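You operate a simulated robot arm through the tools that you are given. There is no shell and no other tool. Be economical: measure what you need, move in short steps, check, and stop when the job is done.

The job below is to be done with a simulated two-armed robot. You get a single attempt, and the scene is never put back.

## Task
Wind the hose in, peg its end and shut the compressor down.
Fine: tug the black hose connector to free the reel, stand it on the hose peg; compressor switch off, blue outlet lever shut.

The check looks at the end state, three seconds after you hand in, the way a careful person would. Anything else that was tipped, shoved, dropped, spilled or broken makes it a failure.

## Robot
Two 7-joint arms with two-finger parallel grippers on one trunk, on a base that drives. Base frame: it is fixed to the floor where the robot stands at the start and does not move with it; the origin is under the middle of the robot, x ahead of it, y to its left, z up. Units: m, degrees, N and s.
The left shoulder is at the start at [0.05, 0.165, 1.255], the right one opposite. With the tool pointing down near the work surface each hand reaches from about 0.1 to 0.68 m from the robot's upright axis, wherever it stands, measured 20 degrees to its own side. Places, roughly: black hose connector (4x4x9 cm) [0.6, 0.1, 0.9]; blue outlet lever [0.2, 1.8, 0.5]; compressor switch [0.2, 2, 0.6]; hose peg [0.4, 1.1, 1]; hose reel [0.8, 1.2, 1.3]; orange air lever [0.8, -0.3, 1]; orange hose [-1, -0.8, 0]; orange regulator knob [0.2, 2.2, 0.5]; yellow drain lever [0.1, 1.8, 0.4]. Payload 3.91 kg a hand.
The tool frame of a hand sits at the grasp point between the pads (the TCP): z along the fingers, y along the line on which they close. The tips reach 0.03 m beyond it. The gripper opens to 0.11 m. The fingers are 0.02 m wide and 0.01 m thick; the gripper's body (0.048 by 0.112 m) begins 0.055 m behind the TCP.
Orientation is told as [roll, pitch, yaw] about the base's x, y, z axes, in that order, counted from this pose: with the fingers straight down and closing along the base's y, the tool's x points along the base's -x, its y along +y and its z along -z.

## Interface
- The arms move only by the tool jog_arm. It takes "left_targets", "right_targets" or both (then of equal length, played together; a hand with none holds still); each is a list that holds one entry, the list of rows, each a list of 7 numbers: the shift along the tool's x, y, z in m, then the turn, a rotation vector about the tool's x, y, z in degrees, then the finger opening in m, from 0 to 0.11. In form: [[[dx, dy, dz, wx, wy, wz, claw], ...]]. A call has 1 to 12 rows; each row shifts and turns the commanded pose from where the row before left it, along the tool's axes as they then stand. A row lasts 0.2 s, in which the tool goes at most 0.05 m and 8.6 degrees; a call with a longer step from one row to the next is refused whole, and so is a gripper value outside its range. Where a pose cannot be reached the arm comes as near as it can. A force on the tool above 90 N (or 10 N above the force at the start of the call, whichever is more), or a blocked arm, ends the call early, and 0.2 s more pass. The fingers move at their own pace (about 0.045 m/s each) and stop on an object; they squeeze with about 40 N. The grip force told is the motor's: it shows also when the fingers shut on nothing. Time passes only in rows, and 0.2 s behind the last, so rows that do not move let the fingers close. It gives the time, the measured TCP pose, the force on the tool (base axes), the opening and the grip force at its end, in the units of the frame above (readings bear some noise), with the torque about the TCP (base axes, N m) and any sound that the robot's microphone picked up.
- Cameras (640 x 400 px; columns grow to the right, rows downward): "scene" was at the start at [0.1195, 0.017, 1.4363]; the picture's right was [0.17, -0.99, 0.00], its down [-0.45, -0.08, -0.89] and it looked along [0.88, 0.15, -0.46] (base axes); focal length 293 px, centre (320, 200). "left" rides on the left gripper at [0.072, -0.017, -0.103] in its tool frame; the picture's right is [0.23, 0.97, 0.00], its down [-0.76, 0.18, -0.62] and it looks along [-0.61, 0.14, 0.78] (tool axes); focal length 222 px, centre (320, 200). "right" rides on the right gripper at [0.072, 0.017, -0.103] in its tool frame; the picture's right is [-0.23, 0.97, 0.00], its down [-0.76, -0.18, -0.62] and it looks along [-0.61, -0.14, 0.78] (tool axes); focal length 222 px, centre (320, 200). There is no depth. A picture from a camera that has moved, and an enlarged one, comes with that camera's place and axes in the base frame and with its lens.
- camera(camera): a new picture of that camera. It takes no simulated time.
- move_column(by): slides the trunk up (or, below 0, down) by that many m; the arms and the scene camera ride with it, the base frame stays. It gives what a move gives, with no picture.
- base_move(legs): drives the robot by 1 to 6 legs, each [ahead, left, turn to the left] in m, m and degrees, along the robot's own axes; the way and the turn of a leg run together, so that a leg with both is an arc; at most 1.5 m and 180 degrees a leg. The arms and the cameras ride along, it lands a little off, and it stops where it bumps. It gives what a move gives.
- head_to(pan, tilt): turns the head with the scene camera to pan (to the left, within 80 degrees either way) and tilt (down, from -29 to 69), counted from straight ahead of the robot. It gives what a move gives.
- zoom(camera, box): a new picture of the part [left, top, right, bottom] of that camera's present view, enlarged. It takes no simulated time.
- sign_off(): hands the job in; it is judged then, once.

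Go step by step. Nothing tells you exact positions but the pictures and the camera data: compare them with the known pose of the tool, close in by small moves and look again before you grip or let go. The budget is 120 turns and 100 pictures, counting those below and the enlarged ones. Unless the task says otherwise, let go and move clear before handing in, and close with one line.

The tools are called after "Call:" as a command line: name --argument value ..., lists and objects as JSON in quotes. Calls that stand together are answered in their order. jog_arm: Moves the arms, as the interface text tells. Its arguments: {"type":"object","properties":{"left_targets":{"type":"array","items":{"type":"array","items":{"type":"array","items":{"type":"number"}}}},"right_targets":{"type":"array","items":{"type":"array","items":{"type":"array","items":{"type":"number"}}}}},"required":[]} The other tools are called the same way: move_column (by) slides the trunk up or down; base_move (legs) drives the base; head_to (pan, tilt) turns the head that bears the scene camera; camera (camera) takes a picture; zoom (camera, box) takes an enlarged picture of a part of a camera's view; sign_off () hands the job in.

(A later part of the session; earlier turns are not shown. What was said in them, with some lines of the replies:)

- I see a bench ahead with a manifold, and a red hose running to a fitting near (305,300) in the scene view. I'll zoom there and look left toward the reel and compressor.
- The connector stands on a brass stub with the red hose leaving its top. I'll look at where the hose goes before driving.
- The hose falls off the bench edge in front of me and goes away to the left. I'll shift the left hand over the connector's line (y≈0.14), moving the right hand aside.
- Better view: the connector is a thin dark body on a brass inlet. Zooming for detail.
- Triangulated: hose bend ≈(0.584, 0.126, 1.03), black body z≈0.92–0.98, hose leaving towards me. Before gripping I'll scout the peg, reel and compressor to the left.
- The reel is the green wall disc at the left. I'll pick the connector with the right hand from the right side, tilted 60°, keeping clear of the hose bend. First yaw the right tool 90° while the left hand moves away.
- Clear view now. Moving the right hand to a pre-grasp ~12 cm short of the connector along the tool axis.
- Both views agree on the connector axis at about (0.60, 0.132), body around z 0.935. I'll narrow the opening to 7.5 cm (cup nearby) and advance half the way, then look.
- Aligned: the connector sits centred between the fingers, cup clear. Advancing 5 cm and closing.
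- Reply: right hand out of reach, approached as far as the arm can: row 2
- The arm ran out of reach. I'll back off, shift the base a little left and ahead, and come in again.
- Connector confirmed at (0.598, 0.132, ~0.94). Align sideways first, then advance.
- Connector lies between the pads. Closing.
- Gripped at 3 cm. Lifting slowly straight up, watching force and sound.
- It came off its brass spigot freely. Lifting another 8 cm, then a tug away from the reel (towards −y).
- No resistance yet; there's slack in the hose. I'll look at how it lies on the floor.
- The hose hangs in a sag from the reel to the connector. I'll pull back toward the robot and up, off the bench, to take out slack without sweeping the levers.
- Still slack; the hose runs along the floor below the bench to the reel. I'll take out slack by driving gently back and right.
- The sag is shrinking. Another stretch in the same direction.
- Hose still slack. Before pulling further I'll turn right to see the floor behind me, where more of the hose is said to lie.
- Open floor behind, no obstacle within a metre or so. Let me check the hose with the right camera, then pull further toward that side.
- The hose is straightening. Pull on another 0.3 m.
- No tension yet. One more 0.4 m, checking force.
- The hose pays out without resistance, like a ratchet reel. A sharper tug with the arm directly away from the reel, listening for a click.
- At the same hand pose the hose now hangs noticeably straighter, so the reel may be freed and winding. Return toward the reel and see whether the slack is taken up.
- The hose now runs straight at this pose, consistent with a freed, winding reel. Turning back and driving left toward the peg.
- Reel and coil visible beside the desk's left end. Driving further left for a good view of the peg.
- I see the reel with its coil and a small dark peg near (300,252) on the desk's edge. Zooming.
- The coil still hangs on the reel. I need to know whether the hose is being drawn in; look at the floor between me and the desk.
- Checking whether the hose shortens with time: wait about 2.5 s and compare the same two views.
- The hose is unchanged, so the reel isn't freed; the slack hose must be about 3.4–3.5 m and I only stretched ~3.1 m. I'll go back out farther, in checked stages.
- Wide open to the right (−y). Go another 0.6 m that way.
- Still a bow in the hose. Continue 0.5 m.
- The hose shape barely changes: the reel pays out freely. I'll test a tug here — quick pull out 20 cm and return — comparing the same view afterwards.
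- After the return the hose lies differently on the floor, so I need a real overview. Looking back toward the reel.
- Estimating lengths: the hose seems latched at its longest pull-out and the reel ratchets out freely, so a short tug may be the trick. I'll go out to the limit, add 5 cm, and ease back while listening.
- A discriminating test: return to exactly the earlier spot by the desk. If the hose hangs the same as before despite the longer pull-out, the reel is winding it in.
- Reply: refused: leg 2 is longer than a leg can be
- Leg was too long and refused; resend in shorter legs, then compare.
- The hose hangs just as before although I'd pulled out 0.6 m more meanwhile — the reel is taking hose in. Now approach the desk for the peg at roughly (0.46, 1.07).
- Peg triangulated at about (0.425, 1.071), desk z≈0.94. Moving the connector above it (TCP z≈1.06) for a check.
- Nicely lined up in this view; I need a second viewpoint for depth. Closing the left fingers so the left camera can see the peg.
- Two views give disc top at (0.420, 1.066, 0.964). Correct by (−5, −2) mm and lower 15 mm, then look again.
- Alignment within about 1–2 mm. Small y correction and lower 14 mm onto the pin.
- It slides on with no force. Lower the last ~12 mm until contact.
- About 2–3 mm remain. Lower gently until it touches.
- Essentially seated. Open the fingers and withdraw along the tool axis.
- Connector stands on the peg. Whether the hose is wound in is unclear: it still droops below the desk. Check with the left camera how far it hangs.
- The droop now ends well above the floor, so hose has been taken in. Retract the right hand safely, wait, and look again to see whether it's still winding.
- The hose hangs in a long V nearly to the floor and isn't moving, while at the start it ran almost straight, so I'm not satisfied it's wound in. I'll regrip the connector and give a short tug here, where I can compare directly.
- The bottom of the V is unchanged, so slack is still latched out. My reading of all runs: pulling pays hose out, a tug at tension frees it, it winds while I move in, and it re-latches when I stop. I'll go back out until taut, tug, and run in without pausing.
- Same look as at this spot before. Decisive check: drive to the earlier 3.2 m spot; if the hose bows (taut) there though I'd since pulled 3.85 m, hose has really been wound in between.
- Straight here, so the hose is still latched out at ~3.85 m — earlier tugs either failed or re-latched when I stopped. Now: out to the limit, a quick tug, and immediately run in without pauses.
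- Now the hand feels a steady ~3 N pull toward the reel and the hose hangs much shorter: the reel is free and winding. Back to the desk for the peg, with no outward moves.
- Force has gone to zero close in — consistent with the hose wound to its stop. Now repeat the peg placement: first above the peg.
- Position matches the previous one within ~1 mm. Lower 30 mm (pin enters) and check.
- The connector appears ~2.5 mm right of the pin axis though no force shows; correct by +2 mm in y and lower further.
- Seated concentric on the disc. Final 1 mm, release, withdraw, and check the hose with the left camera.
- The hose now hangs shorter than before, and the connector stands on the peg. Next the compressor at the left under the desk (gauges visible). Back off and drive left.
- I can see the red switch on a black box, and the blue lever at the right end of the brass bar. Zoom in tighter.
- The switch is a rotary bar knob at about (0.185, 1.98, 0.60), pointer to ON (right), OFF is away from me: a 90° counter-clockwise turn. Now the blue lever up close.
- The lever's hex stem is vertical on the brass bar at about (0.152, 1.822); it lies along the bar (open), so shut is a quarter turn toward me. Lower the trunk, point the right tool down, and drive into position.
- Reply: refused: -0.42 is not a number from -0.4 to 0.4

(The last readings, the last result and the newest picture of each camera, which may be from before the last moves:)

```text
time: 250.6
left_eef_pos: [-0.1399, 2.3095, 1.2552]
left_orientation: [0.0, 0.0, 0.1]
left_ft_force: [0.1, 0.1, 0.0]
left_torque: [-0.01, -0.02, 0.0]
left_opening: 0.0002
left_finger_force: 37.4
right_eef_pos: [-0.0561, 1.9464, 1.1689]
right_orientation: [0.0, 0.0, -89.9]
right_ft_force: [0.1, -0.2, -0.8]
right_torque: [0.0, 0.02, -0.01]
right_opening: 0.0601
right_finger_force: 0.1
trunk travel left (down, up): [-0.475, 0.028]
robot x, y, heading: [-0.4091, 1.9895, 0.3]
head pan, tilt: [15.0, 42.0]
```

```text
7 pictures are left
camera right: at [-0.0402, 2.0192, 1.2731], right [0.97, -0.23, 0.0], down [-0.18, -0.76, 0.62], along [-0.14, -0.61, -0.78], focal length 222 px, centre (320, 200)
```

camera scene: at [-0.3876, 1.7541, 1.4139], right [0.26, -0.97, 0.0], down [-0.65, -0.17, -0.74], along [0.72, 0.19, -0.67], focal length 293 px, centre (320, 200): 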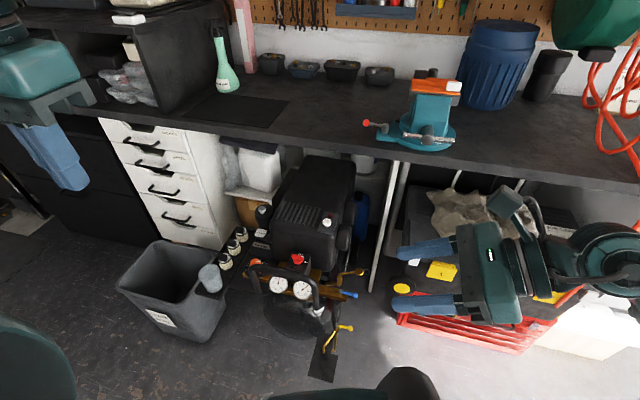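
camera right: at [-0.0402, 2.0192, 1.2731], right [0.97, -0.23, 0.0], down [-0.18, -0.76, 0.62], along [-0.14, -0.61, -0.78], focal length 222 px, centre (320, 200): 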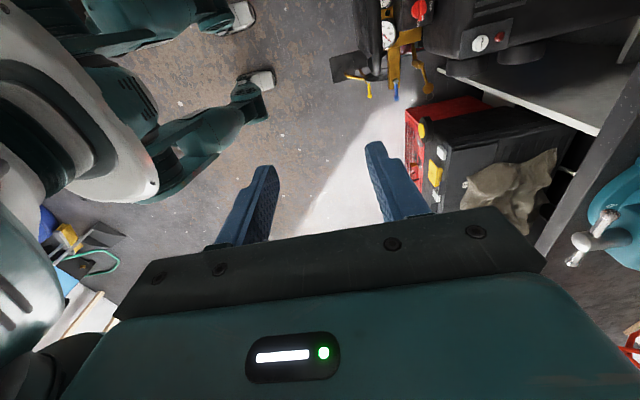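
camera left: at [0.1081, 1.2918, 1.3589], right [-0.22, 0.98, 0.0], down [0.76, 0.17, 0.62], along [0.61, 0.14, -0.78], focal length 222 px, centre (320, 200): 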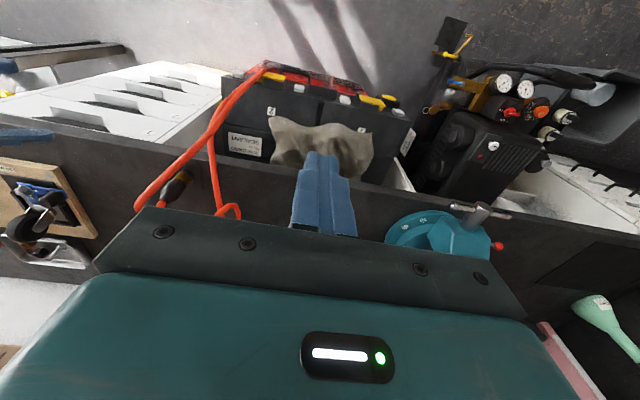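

Column step limit is 0.4; the other moves went through. Lower by 0.4 now, then bring the hand above the knob.

Call:
move_column --by -0.4

Call:
jog_arm --right_targets '[[[0.006, 0.04, 0.008, 0, 0, 0, 0.05], [0.006, 0.04, 0.008, 0, 0, 0, 0.05], [0.006, 0.04, 0.008, 0, 0, 0, 0.05], [0.006, 0.04, 0.008, 0, 0, 0, 0.05], [0.006, 0.04, 0.008, 0, 0, 0, 0.05], [0.006, 0.04, 0.008, 0, 0, 0, 0.05], [0, 0, 0, 0, 0, 0, 0.05]]]'

Call:
head_to --pan 0 --tilt 35

Call:
camera --camera "scene"

```text
time: 254.4
left_eef_pos: [-0.1395, 2.3097, 0.8571]
left_orientation: [0.0, -0.1, 0.0]
left_ft_force: [0.2, 0.0, 0.5]
left_torque: [-0.02, 0.0, 0.01]
left_opening: 0.0
left_finger_force: 37.7
right_eef_pos: [-0.0559, 1.9474, 0.7681]
right_orientation: [0.0, 0.0, -89.8]
right_ft_force: [-0.6, 0.3, -0.6]
right_torque: [0.02, -0.02, 0.0]
right_opening: 0.0599
right_finger_force: 0.0
trunk travel left (down, up): [-0.075, 0.428]
robot x, y, heading: [-0.4055, 1.9921, -0.0]
head pan, tilt: [15.0, 42.0]
```

```text
time: 256.0
left_eef_pos: [-0.1406, 2.3098, 0.8559]
left_orientation: [-0.1, 0.0, 0.1]
left_ft_force: [-0.7, -0.8, -0.4]
left_torque: [0.0, -0.03, -0.02]
left_opening: 0.0
left_finger_force: 37.1
right_eef_pos: [0.1851, 1.9827, 0.7191]
right_orientation: [-0.1, 0.0, -89.7]
right_ft_force: [0.1, 0.7, -0.6]
right_torque: [0.02, -0.01, 0.0]
right_opening: 0.0502
right_finger_force: 0.1
trunk travel left (down, up): [-0.075, 0.428]
robot x, y, heading: [-0.4117, 1.9907, 0.3]
head pan, tilt: [15.0, 42.0]
```

```text
time: 256.8
left_eef_pos: [-0.1405, 2.3088, 0.8558]
left_orientation: [0.0, 0.0, 0.2]
left_ft_force: [0.9, 0.4, -0.2]
left_torque: [0.0, 0.01, -0.02]
left_opening: 0.0
left_finger_force: 38.0
right_eef_pos: [0.1834, 1.9826, 0.7197]
right_orientation: [0.0, 0.0, -89.9]
right_ft_force: [0.3, -0.4, 0.3]
right_torque: [0.01, -0.02, 0.01]
right_opening: 0.0502
right_finger_force: 0.1
trunk travel left (down, up): [-0.075, 0.428]
robot x, y, heading: [-0.4135, 1.9895, 0.1]
head pan, tilt: [0.0, 35.0]
```

```text
6 pictures are left
camera scene: at [-0.2909, 1.9924, 1.0243], right [0.0, -1.0, 0.0], down [-0.57, 0.0, -0.82], along [0.82, 0.0, -0.57], focal length 293 px, centre (320, 200)
```

scene: 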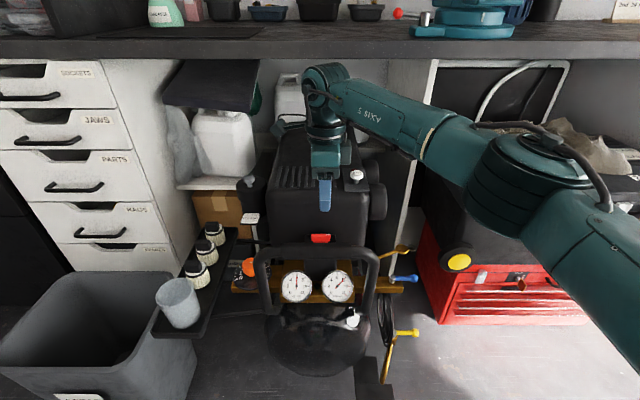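

Triangulated knob bar: centre about (0.20, 1.989), top z≈0.585. Align and descend so the tips straddle it, then close.

Call:
jog_arm --right_targets '[[[0.0064, 0.0166, 0, 0, 0, 0, 0.045], [0, 0, 0.04, 0, 0, 0, 0.045], [0, 0, 0.04, 0, 0, 0, 0.045], [0, 0, 0.015, 0, 0, 0, 0.045], [0, 0, 0.008, 0, 0, 0, 0.045], [0, 0, 0.005, 0, 0, 0, 0.045], [0, 0, 0, 0, 0, 0, 0.045]]]'

Call:
zoom --camera "scene" --box '[280, 190, 360, 260]'

```text
time: 258.4
left_eef_pos: [-0.1393, 2.3098, 0.8541]
left_orientation: [-0.1, -0.1, 0.1]
left_ft_force: [-0.5, 0.5, 0.6]
left_torque: [0.02, 0.0, 0.03]
left_opening: 0.0001
left_finger_force: 37.7
right_eef_pos: [0.1993, 1.9902, 0.6122]
right_orientation: [0.0, 0.0, -89.8]
right_ft_force: [0.2, -0.5, -0.3]
right_torque: [0.01, 0.04, 0.0]
right_opening: 0.0449
right_finger_force: 0.1
trunk travel left (down, up): [-0.075, 0.428]
robot x, y, heading: [-0.4082, 1.9917, 0.4]
head pan, tilt: [0.0, 35.0]
```

```text
5.71 times, centred on (320, 225) of scene
camera zoom: at [-0.2909, 1.9924, 1.0244], right [0.0, -1.0, 0.0], down [-0.57, 0.0, -0.82], along [0.82, 0.0, -0.57], focal length 1674 px, centre (320, 57)
```

zoom: 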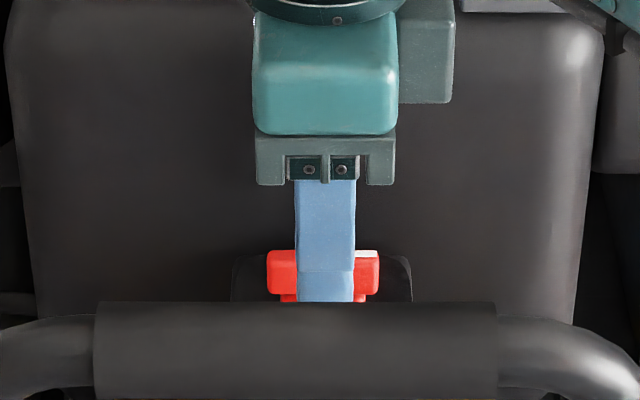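

Fingers straddle the bar, centred. Close on it.

Call:
jog_arm --right_targets '[[[0, 0, 0, 0, 0, 0, 0.03], [0, 0, 0, 0, 0, 0, 0.02], [0, 0, 0, 0, 0, 0, 0.0], [0, 0, 0, 0, 0, 0, 0.0], [0, 0, 0, 0, 0, 0, 0.0]]]'

```text
time: 259.6
left_eef_pos: [-0.1404, 2.3091, 0.8569]
left_orientation: [0.1, 0.0, 0.1]
left_ft_force: [-0.5, 0.1, -0.1]
left_torque: [0.01, -0.02, 0.0]
left_opening: 0.0
left_finger_force: 37.6
right_eef_pos: [0.2005, 1.9902, 0.6122]
right_orientation: [0.0, -0.1, -89.8]
right_ft_force: [-1.7, -0.7, -0.3]
right_torque: [-0.07, 0.06, -0.04]
right_opening: 0.01
right_finger_force: 45.0
trunk travel left (down, up): [-0.075, 0.428]
robot x, y, heading: [-0.4083, 1.9861, 0.0]
head pan, tilt: [0.0, 35.0]
```

Gripped the bar (10 mm). Turn 60° counter-clockwise first, watching torque.

Call:
jog_arm --right_targets '[[[0, 0, 0, 0, 0, -7.5, 0], [0, 0, 0, 0, 0, -7.5, 0], [0, 0, 0, 0, 0, -7.5, 0], [0, 0, 0, 0, 0, -7.5, 0], [0, 0, 0, 0, 0, -7.5, 0], [0, 0, 0, 0, 0, -7.5, 0], [0, 0, 0, 0, 0, -7.5, 0], [0, 0, 0, 0, 0, -7.5, 0]]]'

```text
time: 261.4
left_eef_pos: [-0.1401, 2.31, 0.8562]
left_orientation: [0.0, 0.1, 0.1]
left_ft_force: [-0.3, 0.6, 0.6]
left_torque: [-0.04, 0.01, 0.0]
left_opening: 0.0001
left_finger_force: 37.8
right_eef_pos: [0.201, 1.9887, 0.6118]
right_orientation: [0.1, 0.0, -29.7]
right_ft_force: [2.4, 2.6, -0.1]
right_torque: [0.12, -0.02, 0.01]
right_opening: 0.0095
right_finger_force: 44.6
trunk travel left (down, up): [-0.075, 0.428]
robot x, y, heading: [-0.408, 1.9902, -0.1]
head pan, tilt: [0.0, 35.0]
```

Turning easily. The remaining 30°, plus a small extra to seat it.

Call:
jog_arm --right_targets '[[[0, 0, 0, 0, 0, -7.5, 0], [0, 0, 0, 0, 0, -7.5, 0], [0, 0, 0, 0, 0, -7.5, 0], [0, 0, 0, 0, 0, -7.5, 0], [0, 0, 0, 0, 0, -2, 0], [0, 0, 0, 0, 0, 0, 0]]]'

```text
time: 262.8
left_eef_pos: [-0.1405, 2.3095, 0.8562]
left_orientation: [0.0, 0.0, 0.0]
left_ft_force: [0.3, -0.9, 0.6]
left_torque: [-0.02, 0.01, -0.01]
left_opening: 0.0003
left_finger_force: 37.8
right_eef_pos: [0.2013, 1.9899, 0.612]
right_orientation: [0.0, 0.0, 2.3]
right_ft_force: [6.0, 8.8, 1.8]
right_torque: [0.25, -0.06, -1.01]
right_opening: 0.01
right_finger_force: 45.0
trunk travel left (down, up): [-0.075, 0.428]
robot x, y, heading: [-0.4081, 1.9865, -0.0]
head pan, tilt: [0.0, 35.0]
```

The knob hit its stop at OFF (1 Nm). Release, rise, then go above the blue lever's far side with closed fingers.

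Call:
jog_arm --right_targets '[[[0, 0, 0, 0, 0, 1.5, 0.03], [0, 0, 0, 0, 0, 0, 0.04], [0, 0, 0, 0, 0, 0, 0.04], [0, 0, -0.045, 0, 0, 0.8, 0.04], [0, 0, -0.045, 0, 0, 0, 0.04], [0.0036, -0.041, 0, 0, 0, 0, 0.02], [0.0036, -0.041, 0, 0, 0, 0, 0.0], [0.0036, -0.041, 0, 0, 0, 0, 0.0], [0.0036, -0.041, 0, 0, 0, 0, 0.0], [0.0036, -0.041, 0, 0, 0, 0, 0.0], [0, 0, 0.04, 0, 0, 0, 0.0], [0, 0, 0.04, 0, 0, 0, 0.0]]]'

Call:
camera --camera "scene"

```text
time: 265.4
left_eef_pos: [-0.1408, 2.3104, 0.8552]
left_orientation: [-0.1, 0.1, 0.1]
left_ft_force: [-0.9, 0.6, 0.5]
left_torque: [0.02, -0.02, -0.01]
left_opening: 0.0002
left_finger_force: 37.2
right_eef_pos: [0.1825, 1.783, 0.6213]
right_orientation: [0.0, 0.0, -0.2]
right_ft_force: [-0.5, 0.5, 0.3]
right_torque: [0.01, 0.0, 0.02]
right_opening: 0.0001
right_finger_force: 37.4
trunk travel left (down, up): [-0.075, 0.428]
robot x, y, heading: [-0.4046, 1.9891, 0.2]
head pan, tilt: [0.0, 35.0]
```

```text
4 pictures are left
camera scene: at [-0.291, 1.9924, 1.0244], right [0.0, -1.0, 0.0], down [-0.57, 0.0, -0.82], along [0.82, 0.0, -0.57], focal length 293 px, centre (320, 200)
```

scene: 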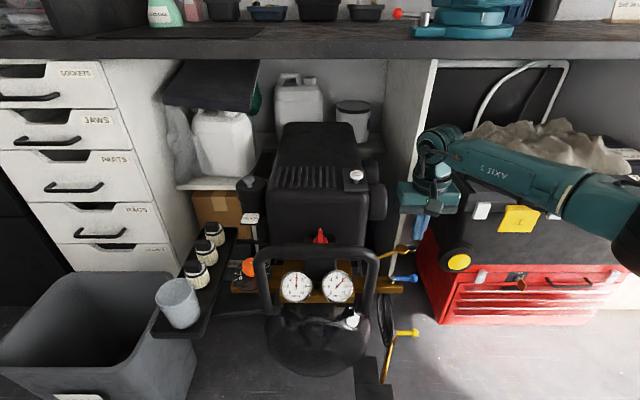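

Knob now points to OFF. Descend on the far side of the lever and verify.

Call:
jog_arm --right_targets '[[[-0.002, 0, 0.04, 0, 0, 0, 0.0], [0, 0, 0.04, 0, 0, 0, 0.0], [0, 0, 0.02, 0, 0, 0, 0.0], [0, 0, 0.009, 0, 0, 0, 0.0], [0, 0, 0, 0, 0, 0, 0.0]]]'

Call:
zoom --camera "scene" --box '[360, 220, 450, 300]'

```text
time: 266.6
left_eef_pos: [-0.1397, 2.3089, 0.8565]
left_orientation: [0.0, 0.0, 0.1]
left_ft_force: [0.3, -0.2, 0.4]
left_torque: [0.0, -0.02, 0.02]
left_opening: 0.0
left_finger_force: 38.2
right_eef_pos: [0.1834, 1.7853, 0.5129]
right_orientation: [0.0, 0.1, -0.2]
right_ft_force: [0.4, -0.1, -0.6]
right_torque: [-0.01, -0.01, -0.02]
right_opening: 0.0001
right_finger_force: 37.7
trunk travel left (down, up): [-0.075, 0.428]
robot x, y, heading: [-0.4104, 1.9927, 0.0]
head pan, tilt: [0.0, 35.0]
```

```text
5.00 times, centred on (405, 260) of scene
camera zoom: at [-0.2909, 1.9924, 1.0244], right [0.0, -1.0, 0.0], down [-0.57, 0.0, -0.82], along [0.82, 0.0, -0.57], focal length 1464 px, centre (-105, -100)
```

zoom: 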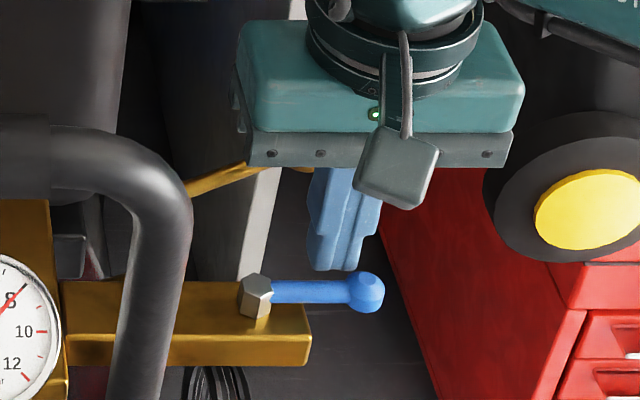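

Tip is behind the lever at the right height. Sweep the lever toward me in an arc about its stem.

Call:
jog_arm --right_targets '[[[0.0158, -0.0076, 0, 0, 0, 0, 0.0], [0.0166, -0.0014, 0, 0, 0, 0, 0.0], [0.0161, 0.0043, 0, 0, 0, 0, 0.0], [0.0136, 0.0096, 0, 0, 0, 0, 0.0], [0.0077, 0.0099, 0, 0, 0, 0, 0.0], [0.0026, 0.0052, 0, 0, 0, 0, 0.0], [0, 0, 0, 0, 0, 0, 0.0]]]'

Call:
zoom --camera "scene" --box '[360, 220, 450, 300]'

```text
time: 268.2
left_eef_pos: [-0.1399, 2.3103, 0.8563]
left_orientation: [0.1, 0.0, 0.1]
left_ft_force: [0.8, -0.3, -0.1]
left_torque: [-0.04, 0.02, 0.0]
left_opening: 0.0
left_finger_force: 38.4
right_eef_pos: [0.1114, 1.804, 0.5131]
right_orientation: [0.0, 0.1, -0.2]
right_ft_force: [0.0, -0.6, 0.1]
right_torque: [0.01, -0.01, -0.01]
right_opening: 0.0002
right_finger_force: 37.8
trunk travel left (down, up): [-0.075, 0.428]
robot x, y, heading: [-0.4089, 1.9879, 0.1]
head pan, tilt: [0.0, 35.0]
```

```text
5.00 times, centred on (405, 260) of scene
camera zoom: at [-0.2909, 1.9924, 1.0244], right [0.0, -1.0, 0.0], down [-0.57, 0.0, -0.82], along [0.82, 0.0, -0.57], focal length 1464 px, centre (-105, -100)
```

zoom: 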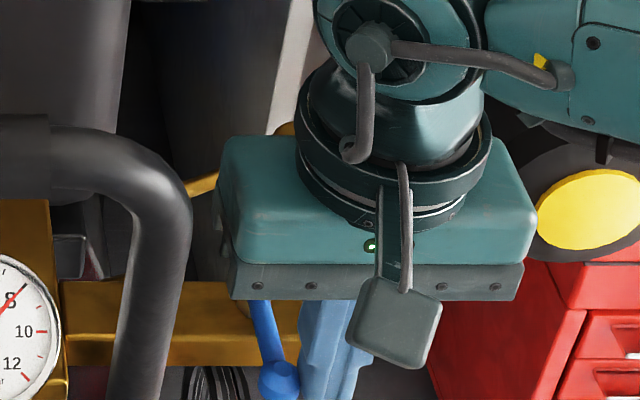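

The lever now points straight at me, perpendicular to the bar. A small nudge to make sure it's at its stop.

Call:
jog_arm --right_targets '[[[0, 0.003, 0, 0, 0, 0, 0.0], [0, 0, 0, 0, 0, 0, 0.0]]]'

```text
time: 268.8
left_eef_pos: [-0.1403, 2.3099, 0.8569]
left_orientation: [0.0, 0.1, 0.2]
left_ft_force: [-0.4, 0.4, -0.1]
left_torque: [0.04, -0.01, 0.0]
left_opening: 0.0
left_finger_force: 37.5
right_eef_pos: [0.1117, 1.8057, 0.514]
right_orientation: [-0.3, 0.1, -0.5]
right_ft_force: [-3.1, -11.8, 2.1]
right_torque: [-0.26, 0.1, -0.01]
right_opening: 0.0
right_finger_force: 37.6
trunk travel left (down, up): [-0.075, 0.428]
robot x, y, heading: [-0.4108, 1.991, -0.0]
head pan, tilt: [0.0, 35.0]
```

Firm stop felt (12 N): shut. Withdraw sideways, up and back, then view the result.

Call:
jog_arm --right_targets '[[[0, -0.012, 0, 0, 0, 0, 0.0], [0, -0.02, 0, 0, 0, 0, 0.0], [0, 0, -0.045, 0, 0, 0, 0.0], [0, 0, -0.045, 0, 0, 0, 0.0], [0, 0, -0.045, 0, 0, 0, 0.0], [0.045, 0, -0.01, 0, 0, 0, 0.0], [0.045, 0, 0, 0, 0, 0, 0.0], [0.045, 0, 0, 0, 0, 0, 0.0], [0.045, 0, 0, 0, 0, 0, 0.0]]]'

Call:
zoom --camera "scene" --box '[230, 200, 430, 340]'

```text
time: 270.8
left_eef_pos: [-0.1392, 2.3094, 0.8556]
left_orientation: [0.2, 0.1, 0.1]
left_ft_force: [-0.3, 0.5, 0.1]
left_torque: [0.0, -0.01, 0.0]
left_opening: 0.0
left_finger_force: 37.9
right_eef_pos: [-0.0695, 1.7773, 0.6574]
right_orientation: [-0.1, 0.0, -0.1]
right_ft_force: [-1.0, 0.0, 0.2]
right_torque: [0.0, -0.01, -0.01]
right_opening: 0.0004
right_finger_force: 37.4
trunk travel left (down, up): [-0.075, 0.428]
robot x, y, heading: [-0.4113, 1.9931, 0.2]
head pan, tilt: [0.0, 35.0]
```

```text
2.86 times, centred on (330, 270) of scene
camera zoom: at [-0.2909, 1.9924, 1.0244], right [0.0, -1.0, 0.0], down [-0.57, 0.0, -0.82], along [0.82, 0.0, -0.57], focal length 837 px, centre (291, 0)
```

zoom: 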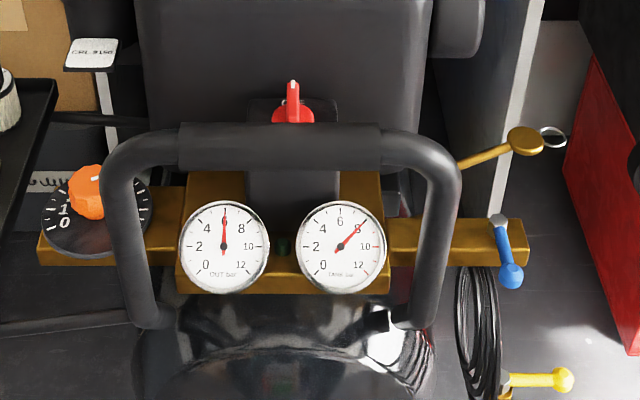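

Switch at OFF, blue lever shut, drain and regulator untouched. Raise the trunk and take a last look at the pegged connector and hose.

Call:
base_move --legs '[[-0.1, 0, 0]]'

Call:
move_column --by 0.35

Call:
head_to --pan -42 --tilt 22

Call:
camera --camera "scene"

```text
time: 271.9
left_eef_pos: [-0.2373, 2.3092, 0.8541]
left_orientation: [0.0, 0.0, 0.1]
left_ft_force: [0.1, -0.1, 0.8]
left_torque: [-0.02, 0.03, 0.0]
left_opening: 0.0002
left_finger_force: 37.5
right_eef_pos: [-0.168, 1.7772, 0.6572]
right_orientation: [0.0, 0.1, -0.2]
right_ft_force: [0.0, 0.1, -0.6]
right_torque: [-0.04, 0.01, -0.03]
right_opening: 0.0
right_finger_force: 37.0
trunk travel left (down, up): [-0.075, 0.428]
robot x, y, heading: [-0.5053, 1.9883, -0.0]
head pan, tilt: [0.0, 35.0]
```

```text
time: 275.4
left_eef_pos: [-0.2383, 2.3088, 1.2062]
left_orientation: [0.1, -0.1, 0.0]
left_ft_force: [0.0, -0.1, -0.1]
left_torque: [0.01, 0.02, -0.01]
left_opening: 0.0
left_finger_force: 38.0
right_eef_pos: [-0.1678, 1.7752, 1.0071]
right_orientation: [0.0, 0.1, -0.2]
right_ft_force: [0.5, 0.8, -0.1]
right_torque: [-0.01, 0.0, 0.06]
right_opening: 0.0001
right_finger_force: 37.5
trunk travel left (down, up): [-0.425, 0.078]
robot x, y, heading: [-0.5063, 1.9866, -0.0]
head pan, tilt: [0.0, 35.0]
```

```text
time: 276.4
left_eef_pos: [-0.2394, 2.3084, 1.2055]
left_orientation: [-0.1, 0.0, 0.0]
left_ft_force: [-0.2, -0.4, -0.8]
left_torque: [0.03, 0.02, 0.03]
left_opening: 0.0003
left_finger_force: 37.9
right_eef_pos: [-0.1679, 1.7768, 1.0077]
right_orientation: [0.0, 0.0, -0.2]
right_ft_force: [-0.2, -0.2, -0.7]
right_torque: [0.0, 0.04, -0.01]
right_opening: 0.0
right_finger_force: 37.8
trunk travel left (down, up): [-0.425, 0.078]
robot x, y, heading: [-0.5096, 1.9904, 0.0]
head pan, tilt: [-42.0, 22.0]
```

```text
0 pictures are left
camera scene: at [-0.4087, 1.9301, 1.3949], right [-0.67, -0.74, 0.0], down [-0.28, 0.25, -0.93], along [0.69, -0.62, -0.37], focal length 293 px, centre (320, 200)
```

scene: 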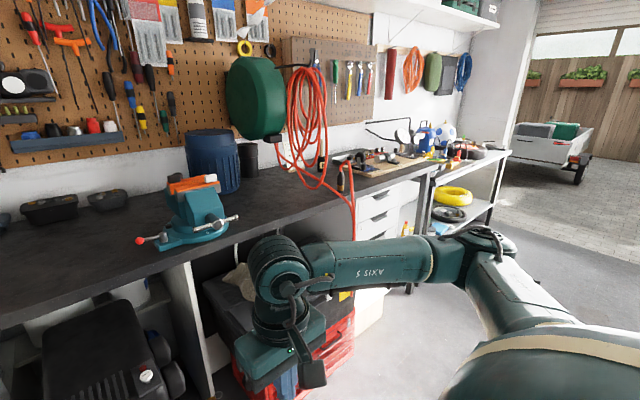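

The connector stands on the peg with the hose hanging from the reel, the compressor switch is at OFF, the blue lever is shut, and both hands are clear. Handing in.

Call:
sign_off

```text
The job is handed in.
```

The hose connector is on its peg, the compressor switch is at OFF and the blue outlet lever is shut, but I'm only fairly sure the hose is fully wound in. The last tug freed the reel (a steady pull of about 3 N), but that pull had stopped by the desk, so it may have wound to its stop or latched again. A loop still hangs below the desk edge.
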